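You operate a simulated robot arm through the tools that you are given. There is no shell and no other tool.

Carry out the task below with a simulated robot arm. There is one attempt and no reset: what you move stays moved.

Task
Band cleats 1 and 3 and stow the yellow line under both.
Fine: new bands from the band rack, card from the green work mat; lay it back there.

Only the result counts: the job must be done as asked and must still hold three seconds after the hand-in. Knocking over, shifting, dropping, spilling or breaking anything else fails it.

Robot
A 7-joint arm with a two-finger parallel gripper, fixed in place. Base frame: the origin is on the floor under the middle of its stand, x ahead of it, y to its left, z up; the work surface is at about z = 0.9. Readings come in m, rad, newtons and seconds.
With the tool pointing down near the work surface it reaches from about 0.42 to 0.9 m from the base axis. Its first joint turns from -0.297 to 2.199 rad. Payload 1.57 kg.
Tool frame: the origin (TCP) lies between the finger pads and is the grasp point; the fingertips stand 0.03 m ahead of it; z points along the fingers, y is the line along which they close. Largest opening 0.08 m; finger width 0.017, thickness 0.012; the body of the gripper, 0.04 by 0.082 m, starts 0.08 m behind the TCP.
Orientation is that of the tool frame in the base frame, as a unit quaternion [x, y, z, w]. With the fingers straight down and closing along the base's y, the tool's x points along the base's -x, its y along +y and its z along -z.

Tools
- The arm moves only by the tool step_arm. Its argument "moves" is a list of rows, each a list of 3 entries, a list of its own where there are three numbers: the shift along the tool's x, y, z in units of 100 mm (1.0 is 100 mm), then the turn, a rotation vector about the tool's x, y, z in units of 90 degrees (1.0 is 90 degrees), then the opening in per cent of the stroke, from 0 (shut) to 100 (fully open). In form: [[[dx, dy, dz], [ax, ay, az], jaw], ...]. A call has 1 to 20 rows; each row is the pose to reach, as a shift and turn from the pose commanded when the call began, along the tool's axes at that moment. A call with a number of a shift or a turn outside -1 to 1 is refused whole. A row lasts 0.2 s, in which the tool goes at most 0.05 m and 0.15 rad; a call with a longer step from one row to the next is refused whole, and so is a gripper value outside its range. Where a pose cannot be reached the arm comes as near as it can. A force on the tool above 40 N (or 10 N above the force at the start of the call, whichever is more), or a blocked arm, ends the call early, and 0.2 s more pass. Each finger travels about 0.045 m/s and halts on what it meets, pressing with about 28 N; the grip force reading is that of the motor and also rises with nothing between the fingers. The clock runs only during rows and for 0.2 s after the last one: add rows that repeat a pose to give the fingers time. It gives the time, the measured TCP pose, the force on the tool (base axes), the opening and the grip force at its end, in the units of the frame above (readings bear some noise), with the torque about the TCP (base axes, N m) and any sound that the robot's microphone picked up, and new pictures: "views" is both (left out), scene, wrist or none.
- Cameras (640 x 400 px; columns grow to the right, rows downward): "scene" is fixed at [0.2204, -0.6506, 1.6313]; the picture's right is [0.60, -0.80, 0.00], its down [-0.74, -0.56, -0.38] and it looks along [0.30, 0.23, -0.93] (base axes); focal length 214 px, centre (320, 200). "wrist" rides on the gripper at [0.072, -0.007, -0.122] in the tool frame; the picture's right is [0.09, 1.00, 0.00], its down [-0.84, 0.08, -0.54] and it looks along [-0.54, 0.05, 0.84] (tool axes); focal length 238 px, centre (320, 200). There is no depth. A picture from a camera that has moved, and an enlarged one, comes with that camera's place and axes in the base frame and with its lens.
- raise_lower(by): slides the trunk up (or, below 0, down) by that many m; the arm rides with it, the base frame stays. It gives what a move gives, with no picture.
- enlarge(camera, box): a new picture of the part [left, top, right, bottom] of that camera's present view, enlarged. The clock stands still meanwhile.
- sign_off(): hands the job in; it is judged then, once.

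Nothing tells you positions but the pictures and the camera data. Unless the task says otherwise, let go and move clear before handing in.

The tools are called by a JSON object that holds its "op" and its "data". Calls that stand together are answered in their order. step_arm: Moves the arm, as the interface text tells. Its arguments: {"type":"object","properties":{"moves":{"type":"array"},"views":{"type":"string","enum":["both","scene","wrist","none"]}},"required":["moves"]} The other tools are called the same way: raise_lower (by) moves the trunk up or down; enlarge (camera, box) takes an enlarged picture of a part of a camera's view; sign_off () hands the job in.

At the start:

```text
clock: 0.0
ee_pos: [0.709, -0.036, 1.125]
tool_rot: [0.0, 1.0, 0.0, 0.0]
ft_force: [0.0, -0.1, -0.2]
ft_torque: [0.01, -0.04, -0.03]
grip_width: 0.0798
gripper_force: 0.0
trunk travel left (down, up): [-0.7, 0.09]
```

scene: 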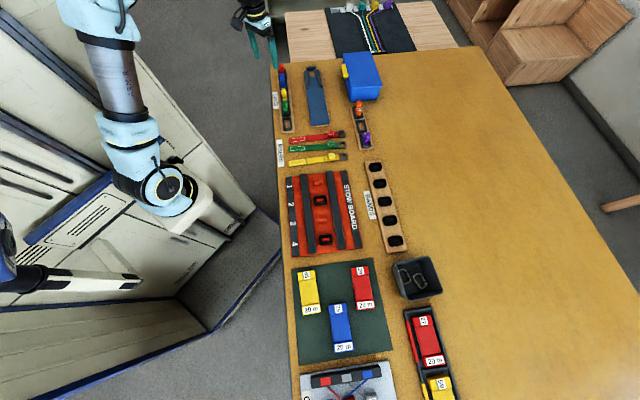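
wrist: 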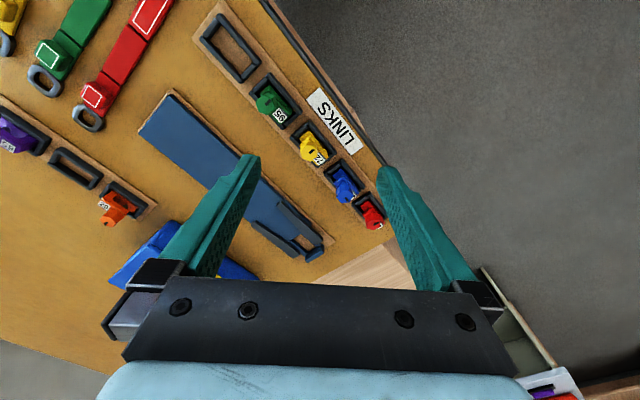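

I see a table with a red stow board (rows 1–4), a band rack, a green work mat with cards of wound line, straps, and a links rack. I'll look closer at each part before moving anything.

{"op": "enlarge", "data": {"camera": "scene", "box": [270, 160, 420, 260]}}

{"op": "enlarge", "data": {"camera": "scene", "box": [280, 250, 460, 400]}}

{"op": "enlarge", "data": {"camera": "scene", "box": [260, 50, 410, 170]}}

{"op": "enlarge", "data": {"camera": "scene", "box": [220, 0, 460, 80]}}

```text
4.00 times, centred on (345, 210) of scene
camera zoom: at [0.2204, -0.6506, 1.6313], right [0.6, -0.8, 0.0], down [-0.74, -0.56, -0.38], along [0.3, 0.23, -0.93], focal length 858 px, centre (220, 160)
```

zoom: 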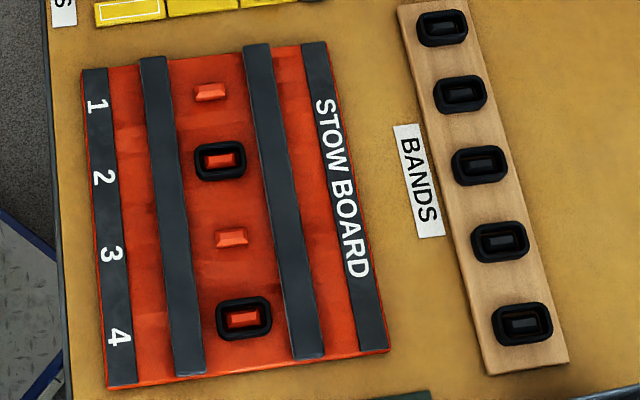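

```text
2.67 times, centred on (370, 325) of scene
camera zoom: at [0.2204, -0.6506, 1.6313], right [0.6, -0.8, 0.0], down [-0.74, -0.56, -0.38], along [0.3, 0.23, -0.93], focal length 572 px, centre (187, -133)
```

zoom: 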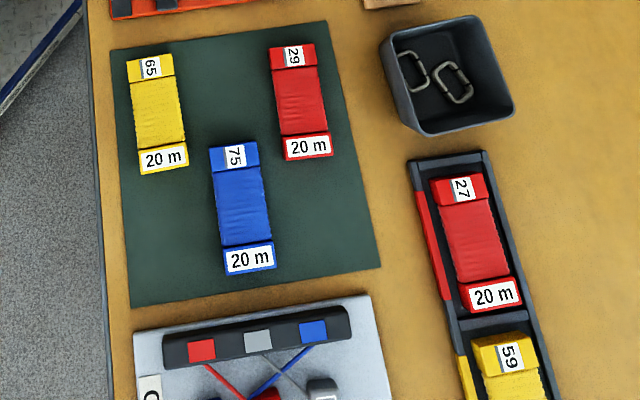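

```text
3.33 times, centred on (335, 110) of scene
camera zoom: at [0.2204, -0.6506, 1.6313], right [0.6, -0.8, 0.0], down [-0.74, -0.56, -0.38], along [0.3, 0.23, -0.93], focal length 715 px, centre (270, 500)
```

zoom: 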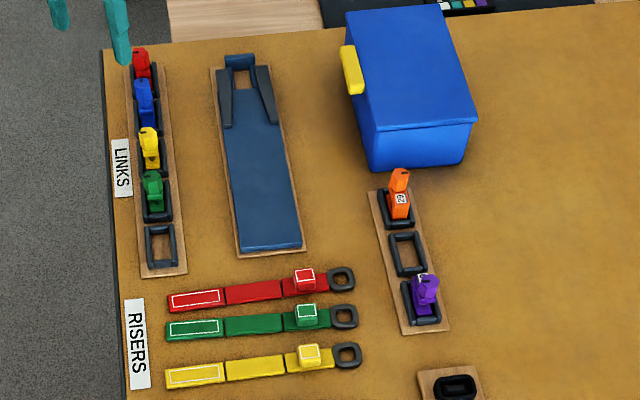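

```text
2.67 times, centred on (340, 40) of scene
camera zoom: at [0.2204, -0.6506, 1.6313], right [0.6, -0.8, 0.0], down [-0.74, -0.56, -0.38], along [0.3, 0.23, -0.93], focal length 572 px, centre (267, 627)
```

zoom: 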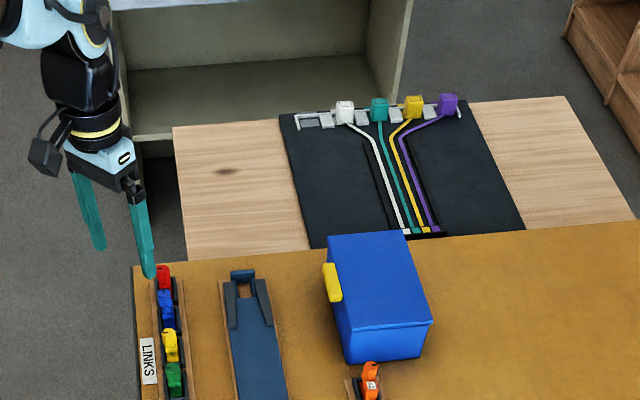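

The table is turned about 45° to the base: cleat 1 is near (0.50, -0.43), cleat 3 near (0.40, -0.53), the band rack about 0.89 m out, and the yellow card "65" near (0.19, -0.63). I'll swing the arm high over the stow board to study it with the wrist camera.

{"op": "step_arm", "data": {"moves": [[[0.1, -0.25, 0], [0, 0, 0], 100], [[0.2, -0.5, 0], [0, 0, 0], 100], [[0.3, -0.75, 0], [0, 0, 0], 100], [[0.4, -1.0, 0], [0, 0, 0], 100]], "views": "wrist"}}

```text
clock: 1.0
ee_pos: [0.6701, -0.1349, 1.124]
tool_rot: [0.0, 1.0, 0.0, -0.001]
ft_force: [0.4, 0.1, 0.0]
ft_torque: [-0.04, 0.0, -0.01]
grip_width: 0.0799
gripper_force: 0.0
trunk travel left (down, up): [-0.7, 0.09]
camera wrist: at [0.5977, -0.1409, 1.2465], right [-0.09, 1.0, 0.0], down [0.84, 0.08, 0.54], along [0.54, 0.05, -0.84], focal length 238 px, centre (320, 200)
```

wrist: 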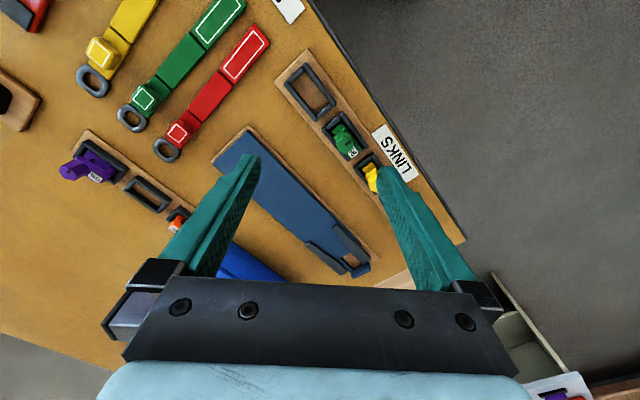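

The motion works as expected. I'll keep swinging toward the stow board and yaw the tool 45° to align with the table.

{"op": "step_arm", "data": {"moves": [[[0.1, -0.2, 0], [0, 0, 0.08], 100], [[0.2, -0.4, 0], [0, 0, 0.16], 100], [[0.3, -0.6, 0], [0, 0, 0.24], 100], [[0.4, -0.8, 0], [0, 0, 0.32], 100], [[0.5, -1.0, 0], [0, 0, 0.4], 100], [[0.5, -1.0, 0], [0, 0, 0.48], 100], [[0.5, -1.0, 0], [0, 0, 0.5], 100]], "views": "wrist"}}

```text
clock: 2.6
ee_pos: [0.6174, -0.2357, 1.1259]
tool_rot: [0.384, 0.923, 0.0, 0.0]
ft_force: [-0.5, -0.5, -0.4]
ft_torque: [0.02, 0.0, -0.01]
grip_width: 0.0799
gripper_force: 0.2
trunk travel left (down, up): [-0.7, 0.09]
camera wrist: at [0.5621, -0.1901, 1.2469], right [0.64, 0.77, 0.0], down [0.65, -0.54, 0.54], along [0.42, -0.35, -0.84], focal length 238 px, centre (320, 200)
```

wrist: 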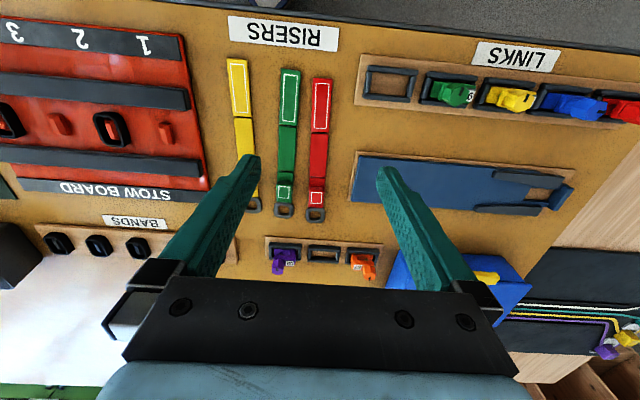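

The view is aligned with the table now. I'll slide along the table toward the stow board, keeping back so that the wrist camera can see it.

{"op": "step_arm", "data": {"moves": [[[0.1, -0.25, 0], [0, 0, 0], 100], [[0.2, -0.5, 0], [0, 0, 0], 100], [[0.3, -0.75, 0], [0, 0, 0], 100], [[0.4, -1.0, 0], [0, 0, 0], 100]], "views": "none"}}

{"op": "step_arm", "data": {"moves": [[[0.1, -0.25, 0], [0, 0, 0], 100], [[0.2, -0.5, 0], [0, 0, 0], 100], [[0.3, -0.75, 0], [0, 0, 0], 100], [[0.4, -1.0, 0], [0, 0, 0], 100]], "views": "both"}}

```text
clock: 3.6
ee_pos: [0.5202, -0.2771, 1.1237]
tool_rot: [0.383, 0.924, 0.0, 0.0]
ft_force: [0.3, -0.1, -0.8]
ft_torque: [0.02, -0.02, 0.0]
grip_width: 0.08
gripper_force: 0.1
trunk travel left (down, up): [-0.7, 0.09]
```

```text
clock: 4.6
ee_pos: [0.4198, -0.3184, 1.1272]
tool_rot: [0.383, 0.924, -0.001, 0.0]
ft_force: [-0.3, 0.7, 0.0]
ft_torque: [0.02, 0.02, 0.01]
grip_width: 0.0799
gripper_force: 0.0
trunk travel left (down, up): [-0.7, 0.09]
camera wrist: at [0.3646, -0.2742, 1.2482], right [0.64, 0.77, 0.0], down [0.65, -0.54, 0.54], along [0.42, -0.35, -0.84], focal length 238 px, centre (320, 200)
```

scene: 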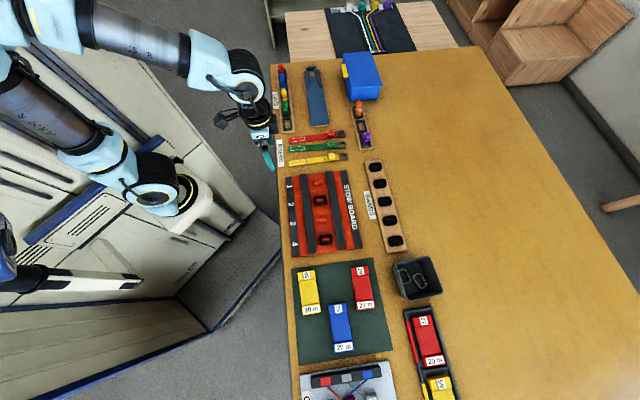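
wrist: 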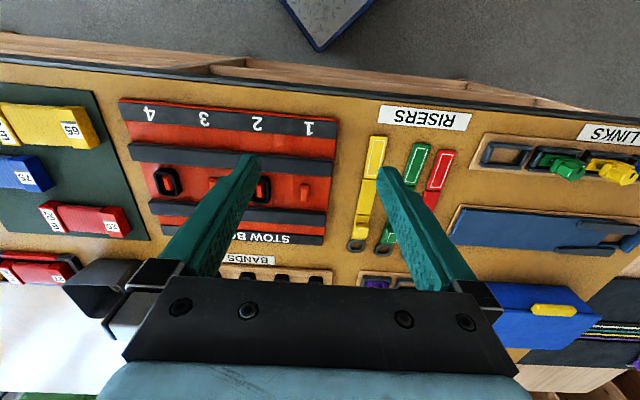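

The stow board is coming into view. I'll go one more shift along the table and then enlarge the wrist view.

{"op": "step_arm", "data": {"moves": [[[0.0, -0.25, 0], [0, 0, 0], 100], [[0.0, -0.5, 0], [0, 0, 0], 100], [[0.0, -0.75, 0], [0, 0, 0], 100], [[0.0, -1.0, 0], [0, 0, 0], 100]], "views": "wrist"}}

{"op": "enlarge", "data": {"camera": "wrist", "box": [220, 80, 400, 250]}}

```text
clock: 5.6
ee_pos: [0.3495, -0.3898, 1.126]
tool_rot: [0.383, 0.924, 0.001, 0.001]
ft_force: [0.2, -0.9, 0.7]
ft_torque: [0.01, 0.01, -0.03]
grip_width: 0.0801
gripper_force: 0.0
trunk travel left (down, up): [-0.7, 0.09]
camera wrist: at [0.2933, -0.3449, 1.2482], right [0.64, 0.77, 0.0], down [0.65, -0.54, 0.54], along [0.42, -0.35, -0.84], focal length 238 px, centre (320, 200)
```

wrist: 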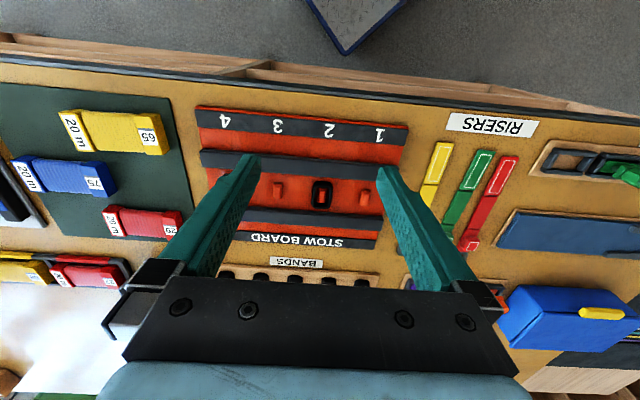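

```text
2.35 times, centred on (310, 165) of wrist
camera zoom: at [0.2933, -0.3449, 1.2482], right [0.64, 0.77, 0.0], down [0.65, -0.54, 0.54], along [0.42, -0.35, -0.84], focal length 561 px, centre (344, 282)
```

zoom: 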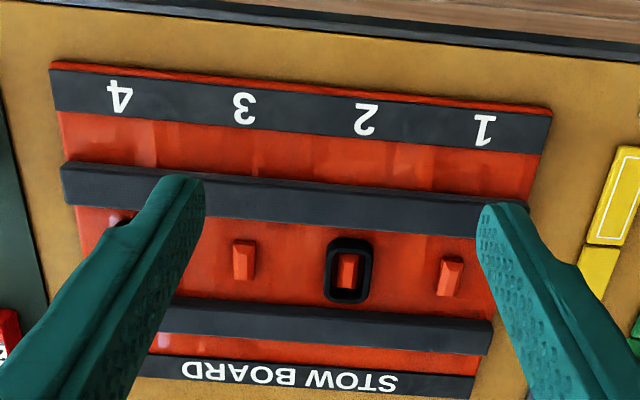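

The cleats are small rectangular posts, and 2 and 4 already carry rings. I'll look at the cards on the mat and at the rest of the table before deciding how the line is stowed.

{"op": "step_arm", "data": {"moves": [[[0.0, -0.25, 0], [0, 0, 0], 100], [[0.0, -0.5, 0], [0, 0, 0], 100], [[0.0, -0.75, 0], [0, 0, 0], 100], [[0.0, -1.0, 0], [0, 0, 0], 100]], "views": "wrist"}}

{"op": "step_arm", "data": {"moves": [[[0.0, -0.25, 0], [0, 0, 0], 100], [[0.0, -0.5, 0], [0, 0, 0], 100], [[0.0, -0.75, 0], [0, 0, 0], 100], [[0.0, -1.0, 0], [0, 0, 0], 100]], "views": "wrist"}}

```text
clock: 6.6
ee_pos: [0.2779, -0.4598, 1.1259]
tool_rot: [0.383, 0.924, 0.0, 0.0]
ft_force: [-0.2, 0.2, -0.4]
ft_torque: [0.04, 0.02, -0.03]
grip_width: 0.0797
gripper_force: 0.0
trunk travel left (down, up): [-0.7, 0.09]
camera wrist: at [0.2224, -0.4151, 1.2482], right [0.64, 0.77, 0.0], down [0.65, -0.54, 0.54], along [0.42, -0.35, -0.84], focal length 238 px, centre (320, 200)
```

wrist: 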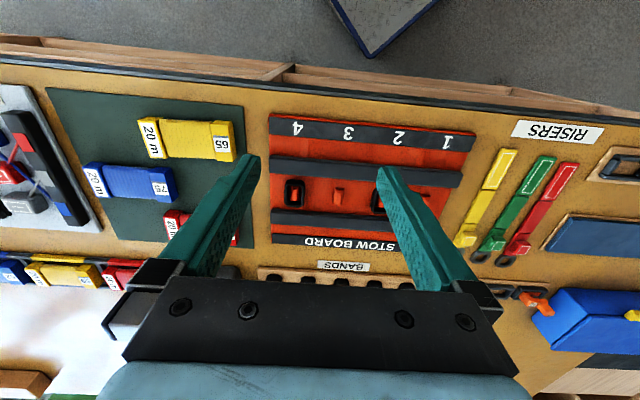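

```text
clock: 7.6
ee_pos: [0.2077, -0.5324, 1.1264]
tool_rot: [0.383, 0.924, 0.0, 0.0]
ft_force: [0.6, 0.4, -0.1]
ft_torque: [-0.02, 0.0, -0.01]
grip_width: 0.0801
gripper_force: 0.0
trunk travel left (down, up): [-0.7, 0.09]
camera wrist: at [0.1516, -0.4862, 1.2482], right [0.64, 0.77, 0.0], down [0.65, -0.54, 0.54], along [0.42, -0.35, -0.84], focal length 238 px, centre (320, 200)
```

wrist: 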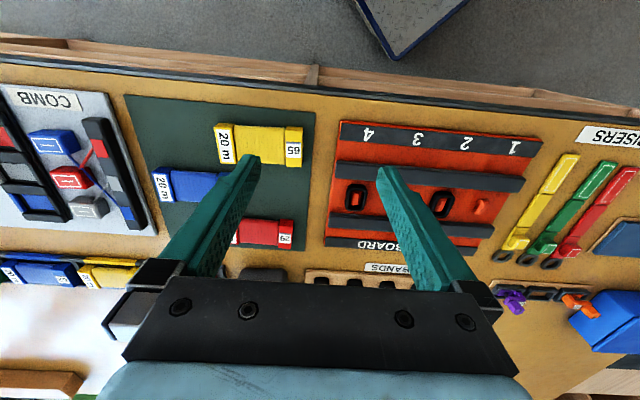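

{"op": "enlarge", "data": {"camera": "wrist", "box": [120, 90, 320, 215]}}

{"op": "enlarge", "data": {"camera": "wrist", "box": [0, 80, 160, 300]}}

{"op": "enlarge", "data": {"camera": "wrist", "box": [320, 100, 560, 290]}}

{"op": "enlarge", "data": {"camera": "scene", "box": [290, 330, 470, 400]}}

```text
3.20 times, centred on (220, 152) of wrist
camera zoom: at [0.1516, -0.4862, 1.2482], right [0.64, 0.77, 0.0], down [0.65, -0.54, 0.54], along [0.42, -0.35, -0.84], focal length 763 px, centre (640, 352)
```

zoom: 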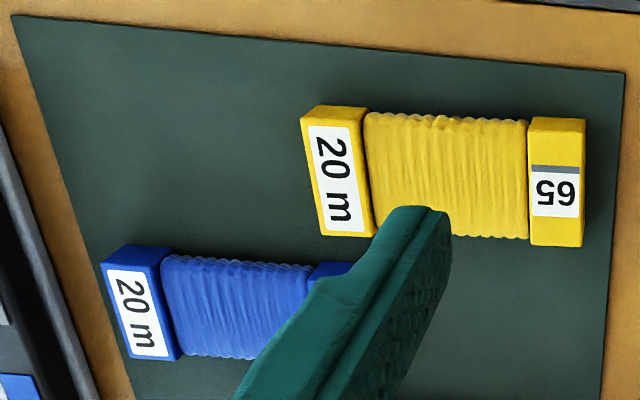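

```text
1.82 times, centred on (80, 190) of wrist
camera zoom: at [0.1516, -0.4862, 1.2482], right [0.64, 0.77, 0.0], down [0.65, -0.54, 0.54], along [0.42, -0.35, -0.84], focal length 433 px, centre (756, 218)
```

zoom: 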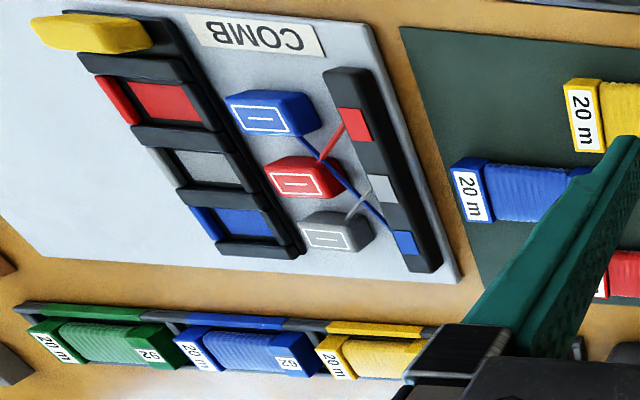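

```text
2.11 times, centred on (440, 195) of wrist
camera zoom: at [0.1516, -0.4862, 1.2482], right [0.64, 0.77, 0.0], down [0.65, -0.54, 0.54], along [0.42, -0.35, -0.84], focal length 502 px, centre (67, 210)
```

zoom: 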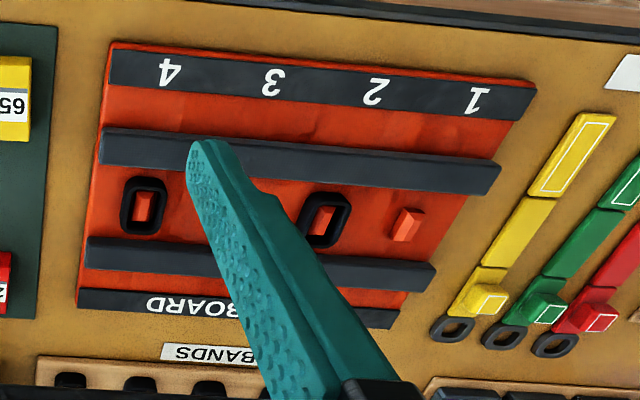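

```text
3.56 times, centred on (380, 365) of scene
camera zoom: at [0.2204, -0.6506, 1.6313], right [0.6, -0.8, 0.0], down [-0.74, -0.56, -0.38], along [0.3, 0.23, -0.93], focal length 763 px, centre (107, -387)
```

zoom: 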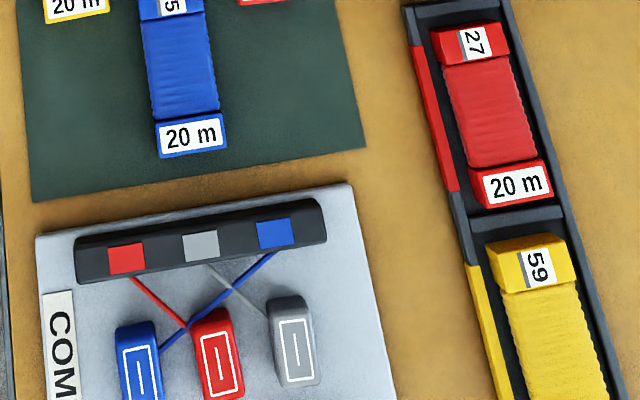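

The cards carry wound line: yellow "65 / 20 m" on the green mat, with other cards in the tray that I should leave alone. I'll fit the bands first, so I'm going over the band rack (about n = 0.885 m out from the base along the table normal) for an accurate look.

{"op": "step_arm", "data": {"moves": [[[-0.25, 0.25, 0], [0, 0, 0], 100], [[-0.5, 0.5, 0], [0, 0, 0], 100], [[-0.75, 0.75, 0], [0, 0, 0], 80], [[-1.0, 1.0, 0], [0, 0, 0], 62]], "views": "none"}}

{"op": "step_arm", "data": {"moves": [[[-0.25, 0.25, 0], [0, 0, 0], 62], [[-0.5, 0.5, 0], [0, 0, 0], 62], [[-0.75, 0.75, 0], [0, 0, 0], 62], [[-1.0, 1.0, 0], [0, 0, 0], 62]], "views": "both"}}

```text
clock: 8.6
ee_pos: [0.3503, -0.5346, 1.1249]
tool_rot: [0.383, 0.924, -0.001, 0.001]
ft_force: [-0.1, 1.0, 0.3]
ft_torque: [0.01, -0.01, 0.02]
grip_width: 0.0496
gripper_force: 0.1
trunk travel left (down, up): [-0.7, 0.09]
```

```text
clock: 9.6
ee_pos: [0.4942, -0.532, 1.1257]
tool_rot: [0.383, 0.924, 0.0, 0.001]
ft_force: [0.4, -0.4, 0.0]
ft_torque: [-0.02, -0.06, -0.01]
grip_width: 0.0496
gripper_force: 0.0
trunk travel left (down, up): [-0.7, 0.09]
camera wrist: at [0.4368, -0.4859, 1.2485], right [0.64, 0.77, 0.0], down [0.65, -0.54, 0.54], along [0.42, -0.35, -0.84], focal length 238 px, centre (320, 200)
```

scene: 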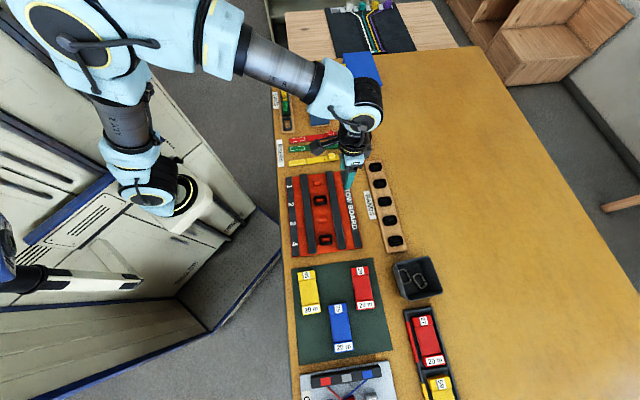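
wrist: 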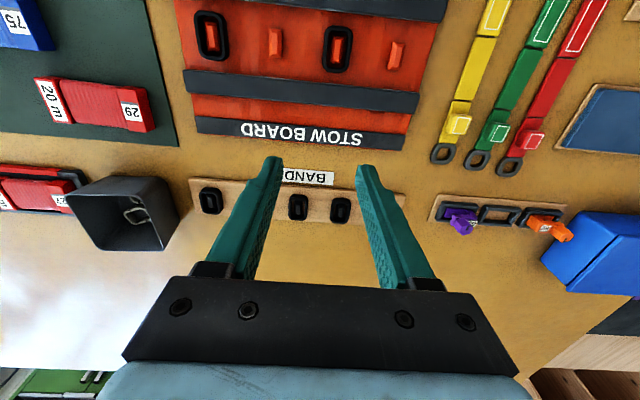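

Band 3 of the rack is at about (0.591, -0.663) and band 2 at about (0.641, -0.612), where both cameras agree. I'll move over band 3 in steps and check that the arm reaches.

{"op": "step_arm", "data": {"moves": [[[-0.25, -0.06, 0], [0, 0, 0], 62], [[-0.5, -0.12, 0], [0, 0, 0], 62], [[-0.75, -0.18, 0], [0, 0, 0], 62], [[-1.0, -0.24, 0], [0, 0, 0], 62]], "views": "none"}}

{"op": "step_arm", "data": {"moves": [[[-0.2, 0, 0.2], [0, 0, 0], 62], [[-0.4, 0, 0.4], [0, 0, 0], 62], [[-0.6, 0, 0.6], [0, 0, 0], 62], [[-0.6, 0, 0.8], [0, 0, 0], 62]], "views": "both"}}

```text
clock: 10.6
ee_pos: [0.5456, -0.6202, 1.1273]
tool_rot: [0.383, 0.924, 0.0, 0.0]
ft_force: [-0.2, 0.2, 0.8]
ft_torque: [-0.04, -0.01, -0.01]
grip_width: 0.0499
gripper_force: 0.0
trunk travel left (down, up): [-0.7, 0.09]
```

```text
clock: 11.6
ee_pos: [0.588, -0.6644, 1.0462]
tool_rot: [0.383, 0.924, 0.0, 0.001]
ft_force: [-0.2, 0.4, -0.5]
ft_torque: [0.05, -0.04, 0.02]
grip_width: 0.0498
gripper_force: 0.0
trunk travel left (down, up): [-0.7, 0.09]
camera wrist: at [0.5323, -0.6185, 1.1677], right [0.64, 0.77, 0.0], down [0.65, -0.54, 0.54], along [0.42, -0.35, -0.84], focal length 238 px, centre (320, 200)
```

scene: 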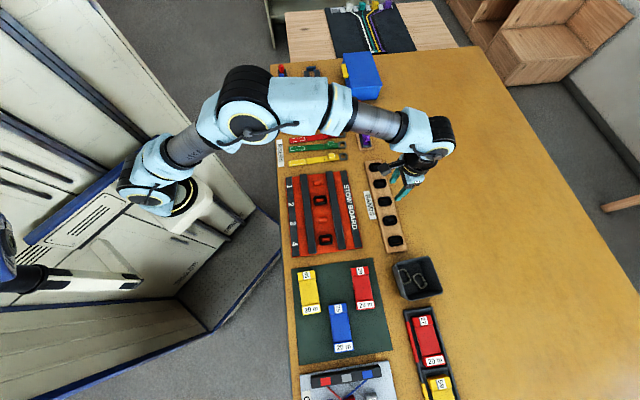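
wrist: 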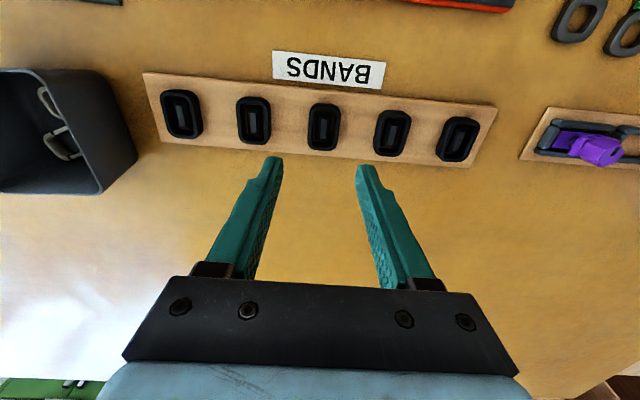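

The arm reaches, and all five bands are clearly visible. I'll enlarge the rack to get exact positions, orientation and heights.

{"op": "enlarge", "data": {"camera": "wrist", "box": [220, 60, 440, 200]}}

{"op": "enlarge", "data": {"camera": "wrist", "box": [130, 50, 510, 210]}}

```text
2.86 times, centred on (330, 130) of wrist
camera zoom: at [0.5323, -0.6185, 1.1677], right [0.64, 0.77, 0.0], down [0.65, -0.54, 0.54], along [0.42, -0.35, -0.84], focal length 681 px, centre (291, 400)
```

zoom: 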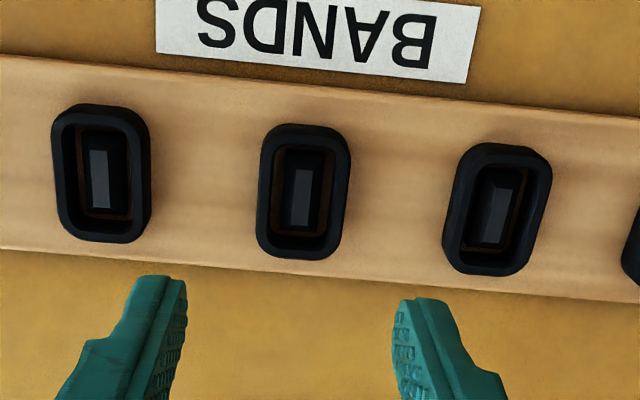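

```text
1.68 times, centred on (320, 130) of wrist
camera zoom: at [0.5323, -0.6185, 1.1677], right [0.64, 0.77, 0.0], down [0.65, -0.54, 0.54], along [0.42, -0.35, -0.84], focal length 401 px, centre (320, 318)
```

zoom: 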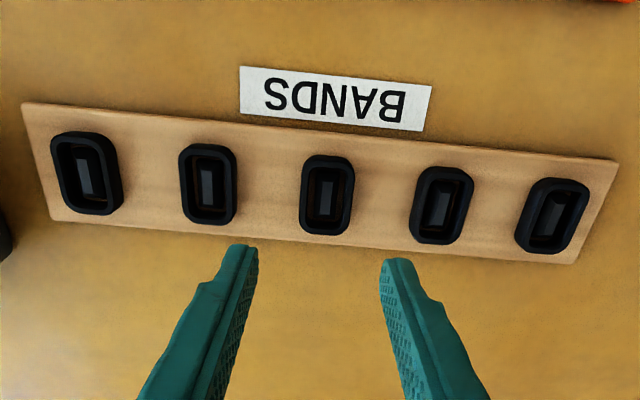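

The rack runs at 45.2°, exactly along the closing direction. Band 3 is about 4 mm along +y and 2 mm toward the robot from the tool axis, so I'll correct for that and lower the fingertips to just above the ring.

{"op": "step_arm", "data": {"moves": [[[0.02, 0.04, 0.2], [0, 0, 0], 62], [[0.02, 0.04, 0.4], [0, 0, 0], 62], [[0.02, 0.04, 0.6], [0, 0, 0], 62], [[0.02, 0.04, 0.75], [0, 0, 0], 62]], "views": "both"}}

{"op": "enlarge", "data": {"camera": "wrist", "box": [220, 70, 440, 230]}}

{"op": "enlarge", "data": {"camera": "scene", "box": [340, 140, 480, 260]}}

```text
clock: 12.6
ee_pos: [0.5888, -0.66, 0.9703]
tool_rot: [0.383, 0.924, 0.0, 0.0]
ft_force: [-0.4, 0.8, 0.2]
ft_torque: [0.0, -0.03, -0.02]
grip_width: 0.0498
gripper_force: 0.1
trunk travel left (down, up): [-0.7, 0.09]
camera wrist: at [0.5329, -0.613, 1.092], right [0.64, 0.77, 0.0], down [0.65, -0.54, 0.54], along [0.42, -0.35, -0.84], focal length 238 px, centre (320, 200)
```

scene: 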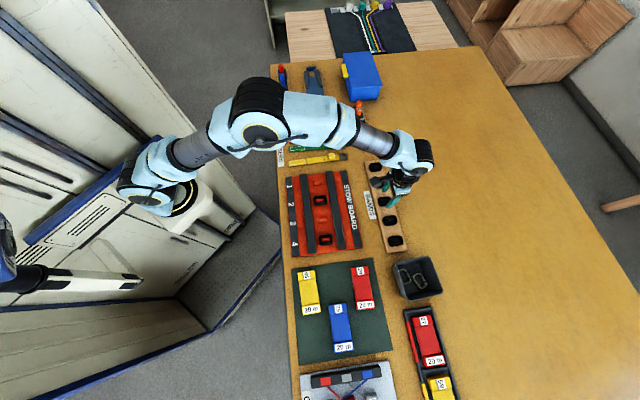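
wrist: 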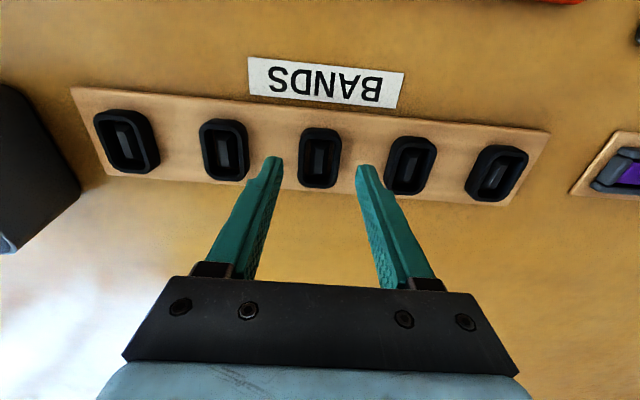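

```text
2.50 times, centred on (330, 150) of wrist
camera zoom: at [0.5329, -0.613, 1.092], right [0.64, 0.77, 0.0], down [0.65, -0.54, 0.54], along [0.42, -0.35, -0.84], focal length 596 px, centre (295, 325)
```

zoom: 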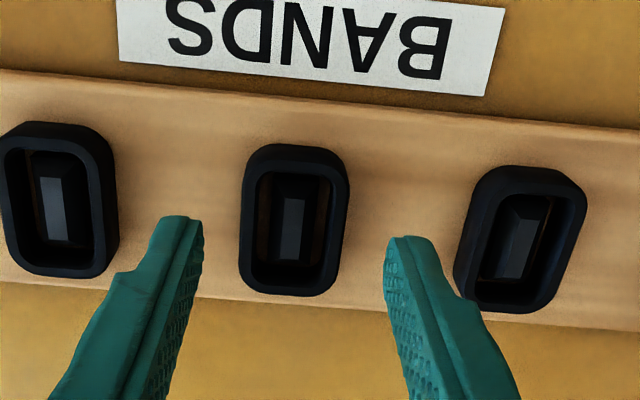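

```text
3.33 times, centred on (410, 200) of scene
camera zoom: at [0.2204, -0.6506, 1.6313], right [0.6, -0.8, 0.0], down [-0.74, -0.56, -0.38], along [0.3, 0.23, -0.93], focal length 715 px, centre (20, 200)
```

zoom: 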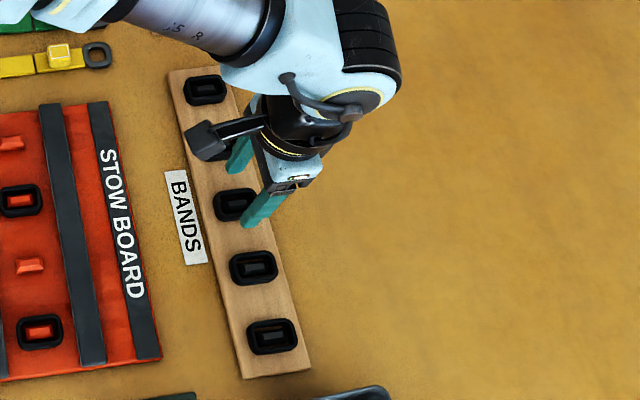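

The ring sits centred between the fingers; I estimate the rack top at z ≈ 0.911 and the ring top near 0.928. I'll lower the fingertips to about 0.917 in small steps and check the force.

{"op": "step_arm", "data": {"moves": [[[0, 0, 0.06], [0, 0, 0], 62], [[0, 0, 0.12], [0, 0, 0], 62], [[0, 0, 0.17], [0, 0, 0], 62], [[0, 0, 0.21], [0, 0, 0], 62], [[0, 0, 0.23], [0, 0, 0], 62]], "views": "wrist"}}

{"op": "enlarge", "data": {"camera": "wrist", "box": [220, 90, 420, 230]}}

```text
clock: 13.8
ee_pos: [0.5896, -0.6578, 0.9474]
tool_rot: [0.382, 0.924, 0.0, 0.0]
ft_force: [-0.3, -0.6, -0.6]
ft_torque: [0.0, 0.01, 0.04]
grip_width: 0.0498
gripper_force: 0.0
trunk travel left (down, up): [-0.7, 0.09]
camera wrist: at [0.5326, -0.6122, 1.0693], right [0.64, 0.77, 0.0], down [0.65, -0.54, 0.54], along [0.42, -0.35, -0.84], focal length 238 px, centre (320, 200)
```

wrist: 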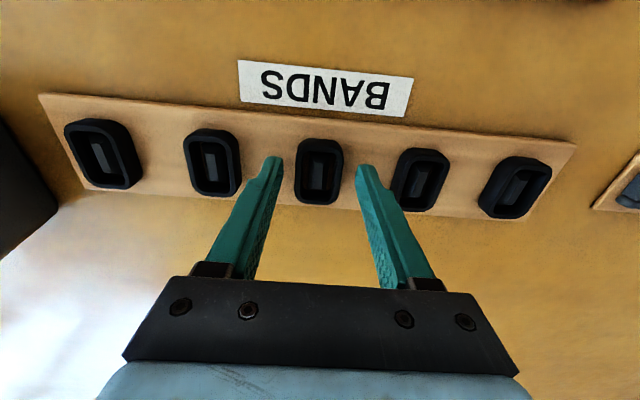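

```text
2.86 times, centred on (320, 160) of wrist
camera zoom: at [0.5326, -0.6122, 1.0693], right [0.64, 0.77, 0.0], down [0.65, -0.54, 0.54], along [0.42, -0.35, -0.84], focal length 681 px, centre (320, 314)
```

zoom: 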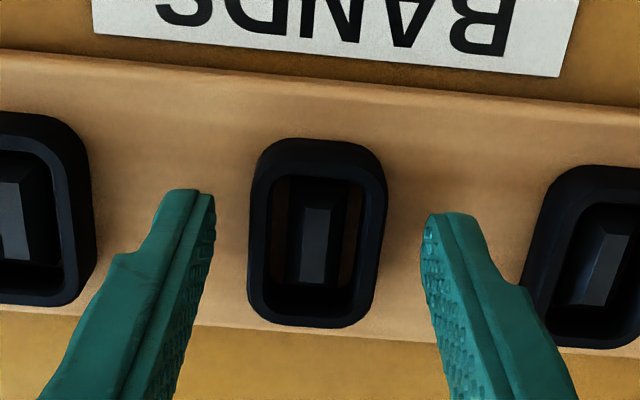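

The fingers straddle the ring with no contact force. I'll close on it now.

{"op": "step_arm", "data": {"moves": [[[0, 0, 0], [0, 0, 0], 45], [[0, 0, 0], [0, 0, 0], 25], [[0, 0, 0], [0, 0, 0], 25], [[0, 0, 0], [0, 0, 0], 25], [[0, 0, 0], [0, 0, 0], 25]], "views": "wrist"}}

{"op": "enlarge", "data": {"camera": "wrist", "box": [220, 90, 420, 230]}}

```text
clock: 15.0
ee_pos: [0.5888, -0.6578, 0.948]
tool_rot: [0.383, 0.924, 0.0, 0.001]
ft_force: [-0.6, 0.3, -0.3]
ft_torque: [0.02, 0.0, 0.02]
grip_width: 0.0303
gripper_force: 28.5
trunk travel left (down, up): [-0.7, 0.09]
camera wrist: at [0.5326, -0.6121, 1.0695], right [0.64, 0.77, 0.0], down [0.65, -0.54, 0.54], along [0.42, -0.35, -0.84], focal length 238 px, centre (320, 200)
```

wrist: 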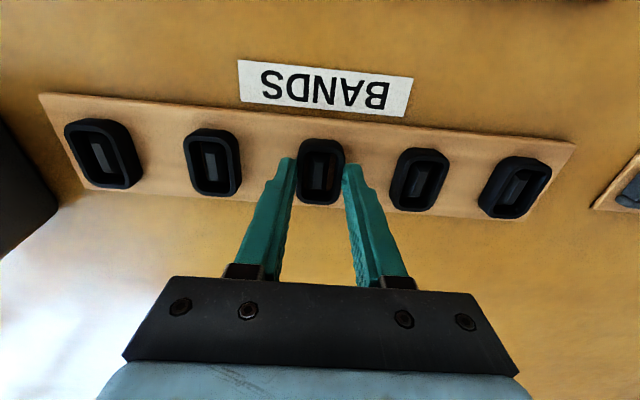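

```text
2.86 times, centred on (320, 160) of wrist
camera zoom: at [0.5326, -0.6121, 1.0695], right [0.64, 0.77, 0.0], down [0.65, -0.54, 0.54], along [0.42, -0.35, -0.84], focal length 681 px, centre (320, 314)
```

zoom: 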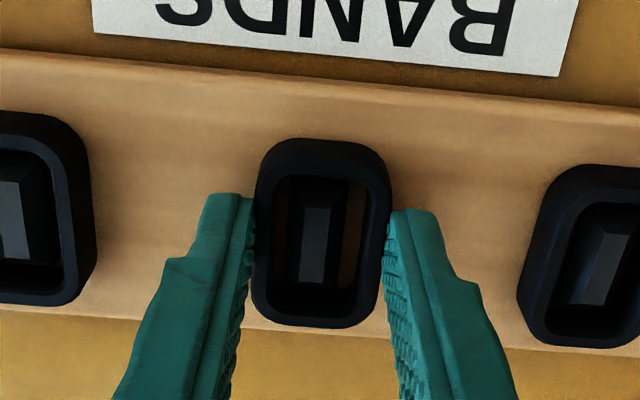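

The grip holds at a ring width of 30.3 mm and 28 N. I'll lift straight up and check that it comes along and nothing else moves.

{"op": "step_arm", "data": {"moves": [[[0, 0, -0.05], [0, 0, 0], 25], [[0, 0, -0.15], [0, 0, 0], 25], [[0, 0, -0.35], [0, 0, 0], 25], [[0, 0, -0.6], [0, 0, 0], 25], [[0, 0, -0.8], [0, 0, 0], 25]], "views": "wrist"}}

{"op": "enlarge", "data": {"camera": "wrist", "box": [200, 60, 440, 230]}}

```text
clock: 16.2
ee_pos: [0.5897, -0.6608, 1.0279]
tool_rot: [0.383, 0.924, 0.0, 0.001]
ft_force: [0.4, -0.2, -0.4]
ft_torque: [0.0, 0.0, 0.0]
grip_width: 0.0301
gripper_force: 28.1
trunk travel left (down, up): [-0.7, 0.09]
camera wrist: at [0.5332, -0.6144, 1.1499], right [0.64, 0.77, 0.0], down [0.65, -0.54, 0.54], along [0.42, -0.35, -0.84], focal length 238 px, centre (320, 200)
```

wrist: 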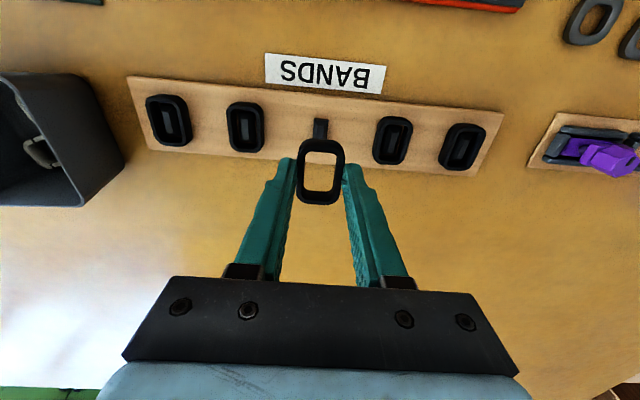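

```text
2.35 times, centred on (320, 145) of wrist
camera zoom: at [0.5332, -0.6144, 1.1499], right [0.64, 0.77, 0.0], down [0.65, -0.54, 0.54], along [0.42, -0.35, -0.84], focal length 561 px, centre (320, 329)
```

zoom: 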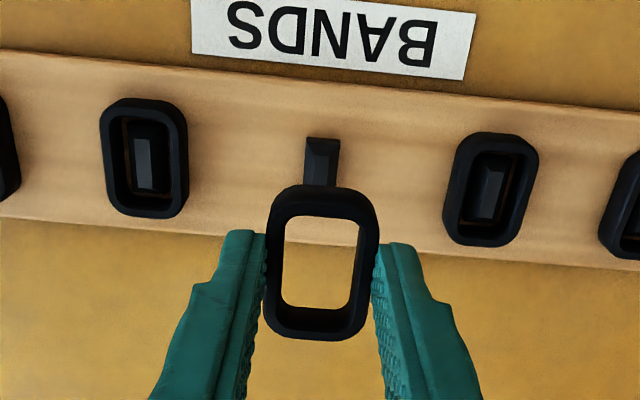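

The ring lifted cleanly and is centred on the tool axis (its hole is about 23 × 33 mm). Next I carry it at height to cleat 1, about 231 mm toward the robot and 101 mm along +y.

{"op": "step_arm", "data": {"moves": [[[0.25, 0.12, -0.1], [0, 0, 0], 25], [[0.5, 0.25, -0.2], [0, 0, 0], 25], [[0.75, 0.37, -0.2], [0, 0, 0], 25], [[1.0, 0.5, -0.2], [0, 0, 0], 25]], "views": "none"}}

{"op": "step_arm", "data": {"moves": [[[0.25, 0.12, 0], [0, 0, 0], 25], [[0.5, 0.25, 0], [0, 0, 0], 25], [[0.75, 0.37, 0], [0, 0, 0], 25], [[1.0, 0.5, 0], [0, 0, 0], 25]], "views": "wrist"}}

```text
clock: 17.2
ee_pos: [0.5527, -0.5513, 1.0484]
tool_rot: [0.383, 0.924, 0.0, 0.0]
ft_force: [-0.8, -1.2, 0.0]
ft_torque: [0.05, 0.02, 0.02]
grip_width: 0.0305
gripper_force: 28.3
trunk travel left (down, up): [-0.7, 0.09]
```

```text
clock: 18.2
ee_pos: [0.5183, -0.4476, 1.047]
tool_rot: [0.382, 0.924, 0.0, 0.0]
ft_force: [-0.4, -0.4, 0.0]
ft_torque: [0.01, -0.01, -0.01]
grip_width: 0.0302
gripper_force: 27.7
trunk travel left (down, up): [-0.7, 0.09]
camera wrist: at [0.4628, -0.4013, 1.1688], right [0.64, 0.77, 0.0], down [0.65, -0.54, 0.54], along [0.42, -0.35, -0.84], focal length 238 px, centre (320, 200)
```

wrist: 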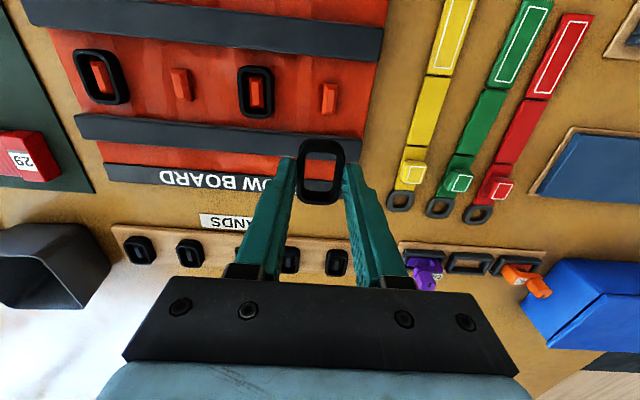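

Cleat 1 computes to about (0.501, -0.422), so I need ~30 mm more toward the robot and ~5 mm along +y. I'll shift there and look closely.

{"op": "step_arm", "data": {"moves": [[[0.15, 0.03, 0], [0, 0, 0], 25], [[0.3, 0.05, 0], [0, 0, 0], 25], [[0.3, 0.05, 0.1], [0, 0, 0], 25], [[0.3, 0.05, 0.2], [0, 0, 0], 25]], "views": "wrist"}}

{"op": "enlarge", "data": {"camera": "wrist", "box": [200, 50, 440, 220]}}

```text
clock: 19.2
ee_pos: [0.5006, -0.422, 1.0275]
tool_rot: [0.382, 0.924, 0.0, 0.0]
ft_force: [0.0, -0.7, -0.4]
ft_torque: [0.02, 0.02, 0.0]
grip_width: 0.0305
gripper_force: 28.2
trunk travel left (down, up): [-0.7, 0.09]
camera wrist: at [0.4449, -0.3759, 1.1488], right [0.64, 0.77, 0.0], down [0.65, -0.54, 0.54], along [0.42, -0.35, -0.84], focal length 238 px, centre (320, 200)
```

wrist: 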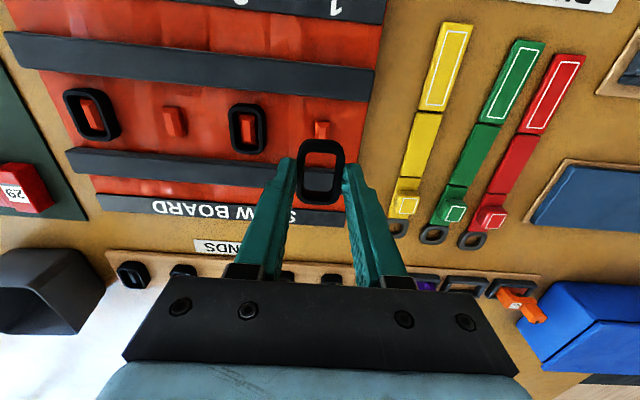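

```text
2.35 times, centred on (320, 135) of wrist
camera zoom: at [0.4449, -0.3759, 1.1488], right [0.64, 0.77, 0.0], down [0.65, -0.54, 0.54], along [0.42, -0.35, -0.84], focal length 561 px, centre (320, 353)
```

zoom: 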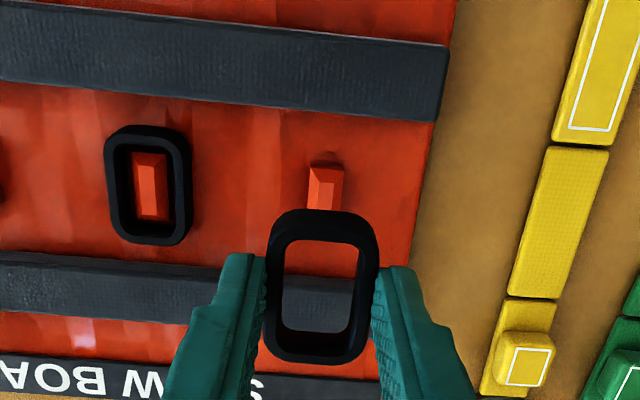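

{"op": "enlarge", "data": {"camera": "wrist", "box": [215, 90, 285, 165]}}

{"op": "enlarge", "data": {"camera": "wrist", "box": [50, 80, 200, 150]}}

{"op": "enlarge", "data": {"camera": "wrist", "box": [285, 105, 365, 150]}}

```text
5.33 times, centred on (250, 128) of wrist
camera zoom: at [0.4449, -0.3759, 1.1488], right [0.64, 0.77, 0.0], down [0.65, -0.54, 0.54], along [0.42, -0.35, -0.84], focal length 1271 px, centre (693, 587)
```

zoom: 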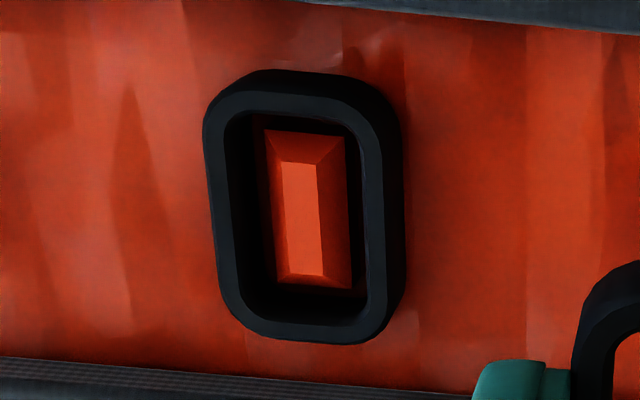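

```text
4.27 times, centred on (125, 115) of wrist
camera zoom: at [0.4449, -0.3759, 1.1488], right [0.64, 0.77, 0.0], down [0.65, -0.54, 0.54], along [0.42, -0.35, -0.84], focal length 1017 px, centre (1152, 563)
```

zoom: 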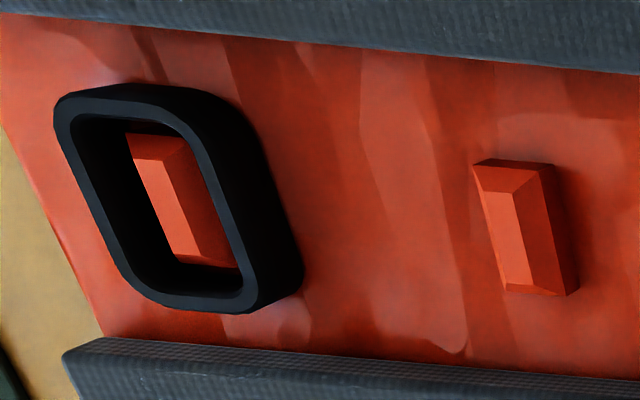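

```text
8.00 times, centred on (325, 128) of wrist
camera zoom: at [0.4449, -0.3759, 1.1488], right [0.64, 0.77, 0.0], down [0.65, -0.54, 0.54], along [0.42, -0.35, -0.84], focal length 1907 px, centre (280, 780)
```

zoom: 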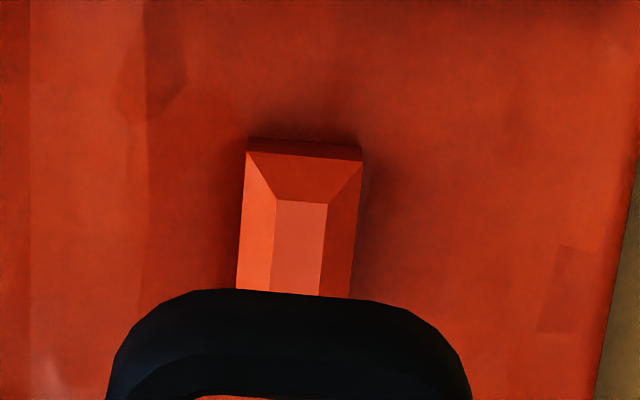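

The cleat is a low post with a bevelled top, about 15 mm wide, so the ring drops around it with ~3.5 mm clearance. I'll correct by 1.5 mm on each axis and lower to just above the cleat.

{"op": "step_arm", "data": {"moves": [[[0.015, 0.015, 0.15], [0, 0, 0], 25], [[0.015, 0.015, 0.3], [0, 0, 0], 25], [[0.015, 0.015, 0.45], [0, 0, 0], 25], [[0.015, 0.015, 0.58], [0, 0, 0], 25]], "views": "wrist"}}

{"op": "enlarge", "data": {"camera": "wrist", "box": [270, 110, 370, 220]}}

{"op": "enlarge", "data": {"camera": "scene", "box": [270, 150, 410, 260]}}

```text
clock: 20.2
ee_pos: [0.4994, -0.4212, 0.9698]
tool_rot: [0.383, 0.924, 0.0, -0.001]
ft_force: [-0.2, 0.6, -0.7]
ft_torque: [-0.03, 0.02, 0.01]
grip_width: 0.0303
gripper_force: 27.1
trunk travel left (down, up): [-0.7, 0.09]
camera wrist: at [0.4439, -0.3748, 1.0906], right [0.64, 0.77, 0.0], down [0.65, -0.54, 0.54], along [0.42, -0.35, -0.84], focal length 238 px, centre (320, 200)
```

wrist: 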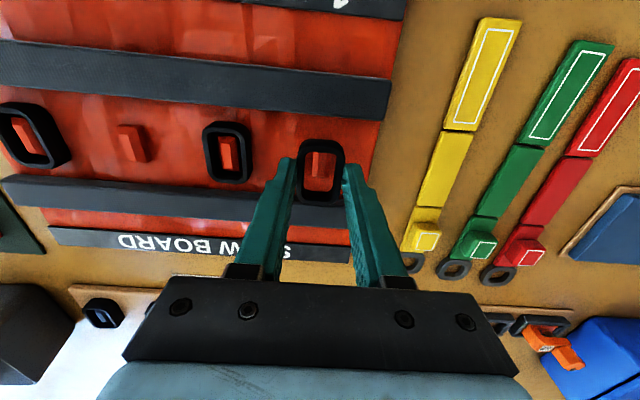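

```text
3.64 times, centred on (320, 165) of wrist
camera zoom: at [0.4439, -0.3748, 1.0906], right [0.64, 0.77, 0.0], down [0.65, -0.54, 0.54], along [0.42, -0.35, -0.84], focal length 867 px, centre (320, 327)
```

zoom: 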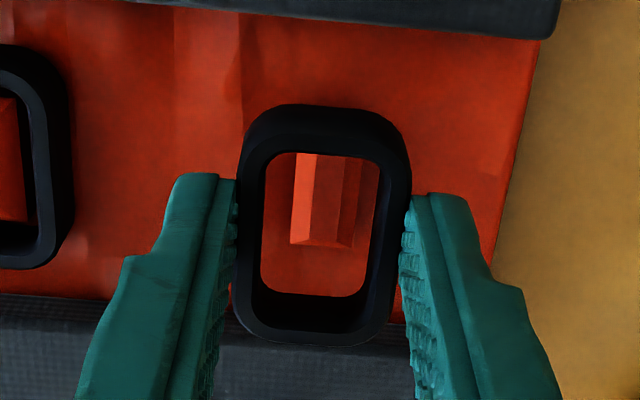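

```text
3.64 times, centred on (340, 205) of scene
camera zoom: at [0.2204, -0.6506, 1.6313], right [0.6, -0.8, 0.0], down [-0.74, -0.56, -0.38], along [0.3, 0.23, -0.93], focal length 780 px, centre (247, 182)
```

zoom: 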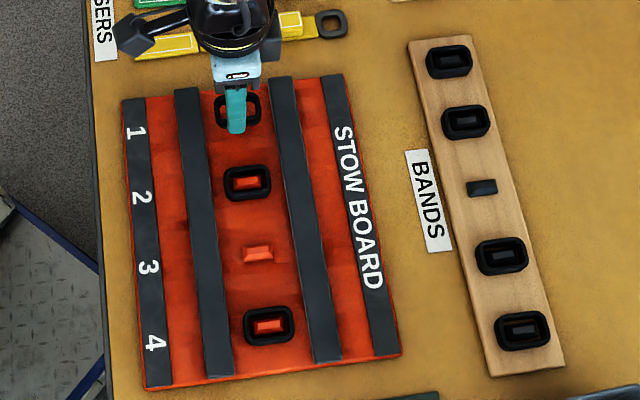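

The cleat spans roughly n = 0.641–0.669, so the ring should go ~3 mm further out and ~1.5 mm along +y. I'll adjust at this height and check through the ring hole.

{"op": "step_arm", "data": {"moves": [[[-0.015, 0.01, 0], [0, 0, 0], 25], [[-0.03, 0.015, 0], [0, 0, 0], 25], [[-0.03, 0.015, 0.03], [0, 0, 0], 25]], "views": "wrist"}}

{"op": "enlarge", "data": {"camera": "wrist", "box": [270, 110, 370, 220]}}

```text
clock: 21.0
ee_pos: [0.5026, -0.4206, 0.9663]
tool_rot: [0.383, 0.924, 0.0, 0.001]
ft_force: [0.7, -0.4, 0.5]
ft_torque: [0.02, 0.0, -0.02]
grip_width: 0.0306
gripper_force: 28.0
trunk travel left (down, up): [-0.7, 0.09]
camera wrist: at [0.4471, -0.3753, 1.0881], right [0.64, 0.77, 0.0], down [0.65, -0.54, 0.54], along [0.42, -0.35, -0.84], focal length 238 px, centre (320, 200)
```

wrist: 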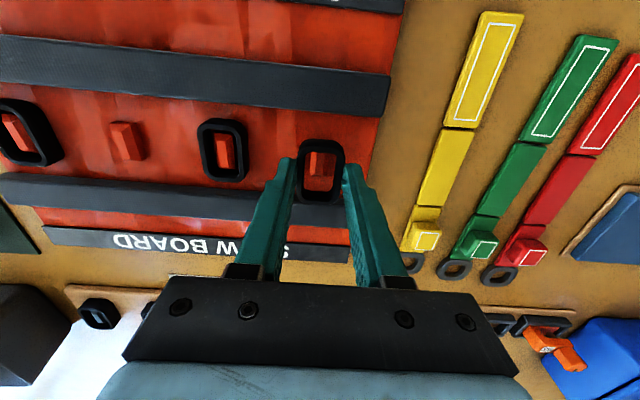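

```text
3.64 times, centred on (320, 165) of wrist
camera zoom: at [0.4471, -0.3753, 1.0881], right [0.64, 0.77, 0.0], down [0.65, -0.54, 0.54], along [0.42, -0.35, -0.84], focal length 867 px, centre (320, 327)
```

zoom: 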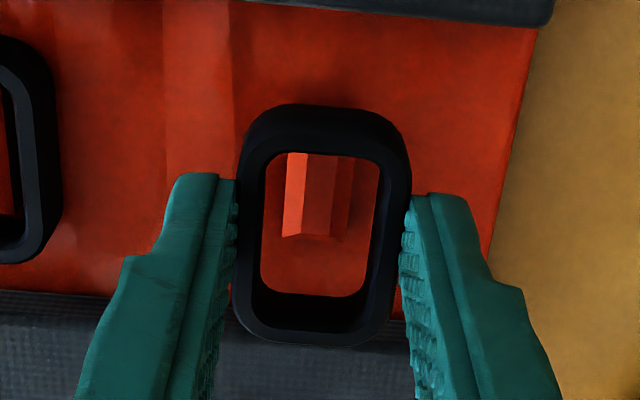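

The cleat's far end now lies ~14 mm from the axis, so it's centred within a millimetre. I'll lower the ring gently over the cleat and watch the force.

{"op": "step_arm", "data": {"moves": [[[0, -0.003, 0.03], [0, 0, 0], 25], [[0, -0.003, 0.06], [0, 0, 0], 25], [[0, -0.003, 0.09], [0, 0, 0], 25], [[0, -0.003, 0.12], [0, 0, 0], 25]], "views": "wrist"}}

{"op": "enlarge", "data": {"camera": "wrist", "box": [270, 110, 370, 220]}}

```text
clock: 22.0
ee_pos: [0.5031, -0.4191, 0.9541]
tool_rot: [0.383, 0.924, 0.001, 0.0]
ft_force: [-0.2, 0.1, 0.7]
ft_torque: [0.01, -0.01, 0.02]
grip_width: 0.0302
gripper_force: 27.7
trunk travel left (down, up): [-0.7, 0.09]
camera wrist: at [0.4473, -0.3744, 1.0758], right [0.64, 0.77, 0.0], down [0.65, -0.54, 0.54], along [0.42, -0.35, -0.84], focal length 238 px, centre (320, 200)
```

wrist: 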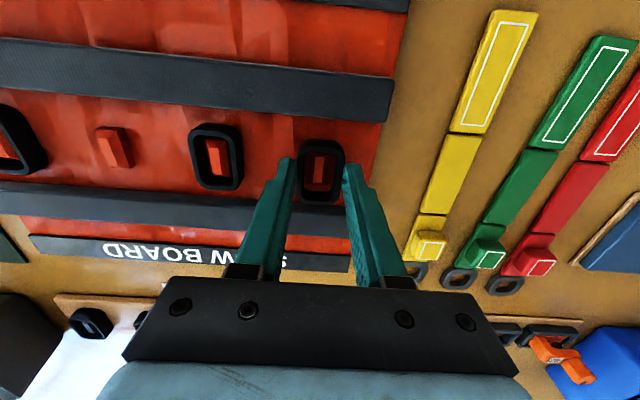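

```text
3.64 times, centred on (320, 165) of wrist
camera zoom: at [0.4473, -0.3744, 1.0758], right [0.64, 0.77, 0.0], down [0.65, -0.54, 0.54], along [0.42, -0.35, -0.84], focal length 867 px, centre (320, 327)
```

zoom: 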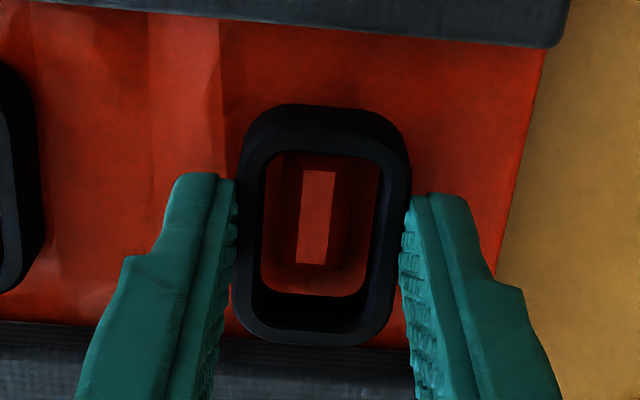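

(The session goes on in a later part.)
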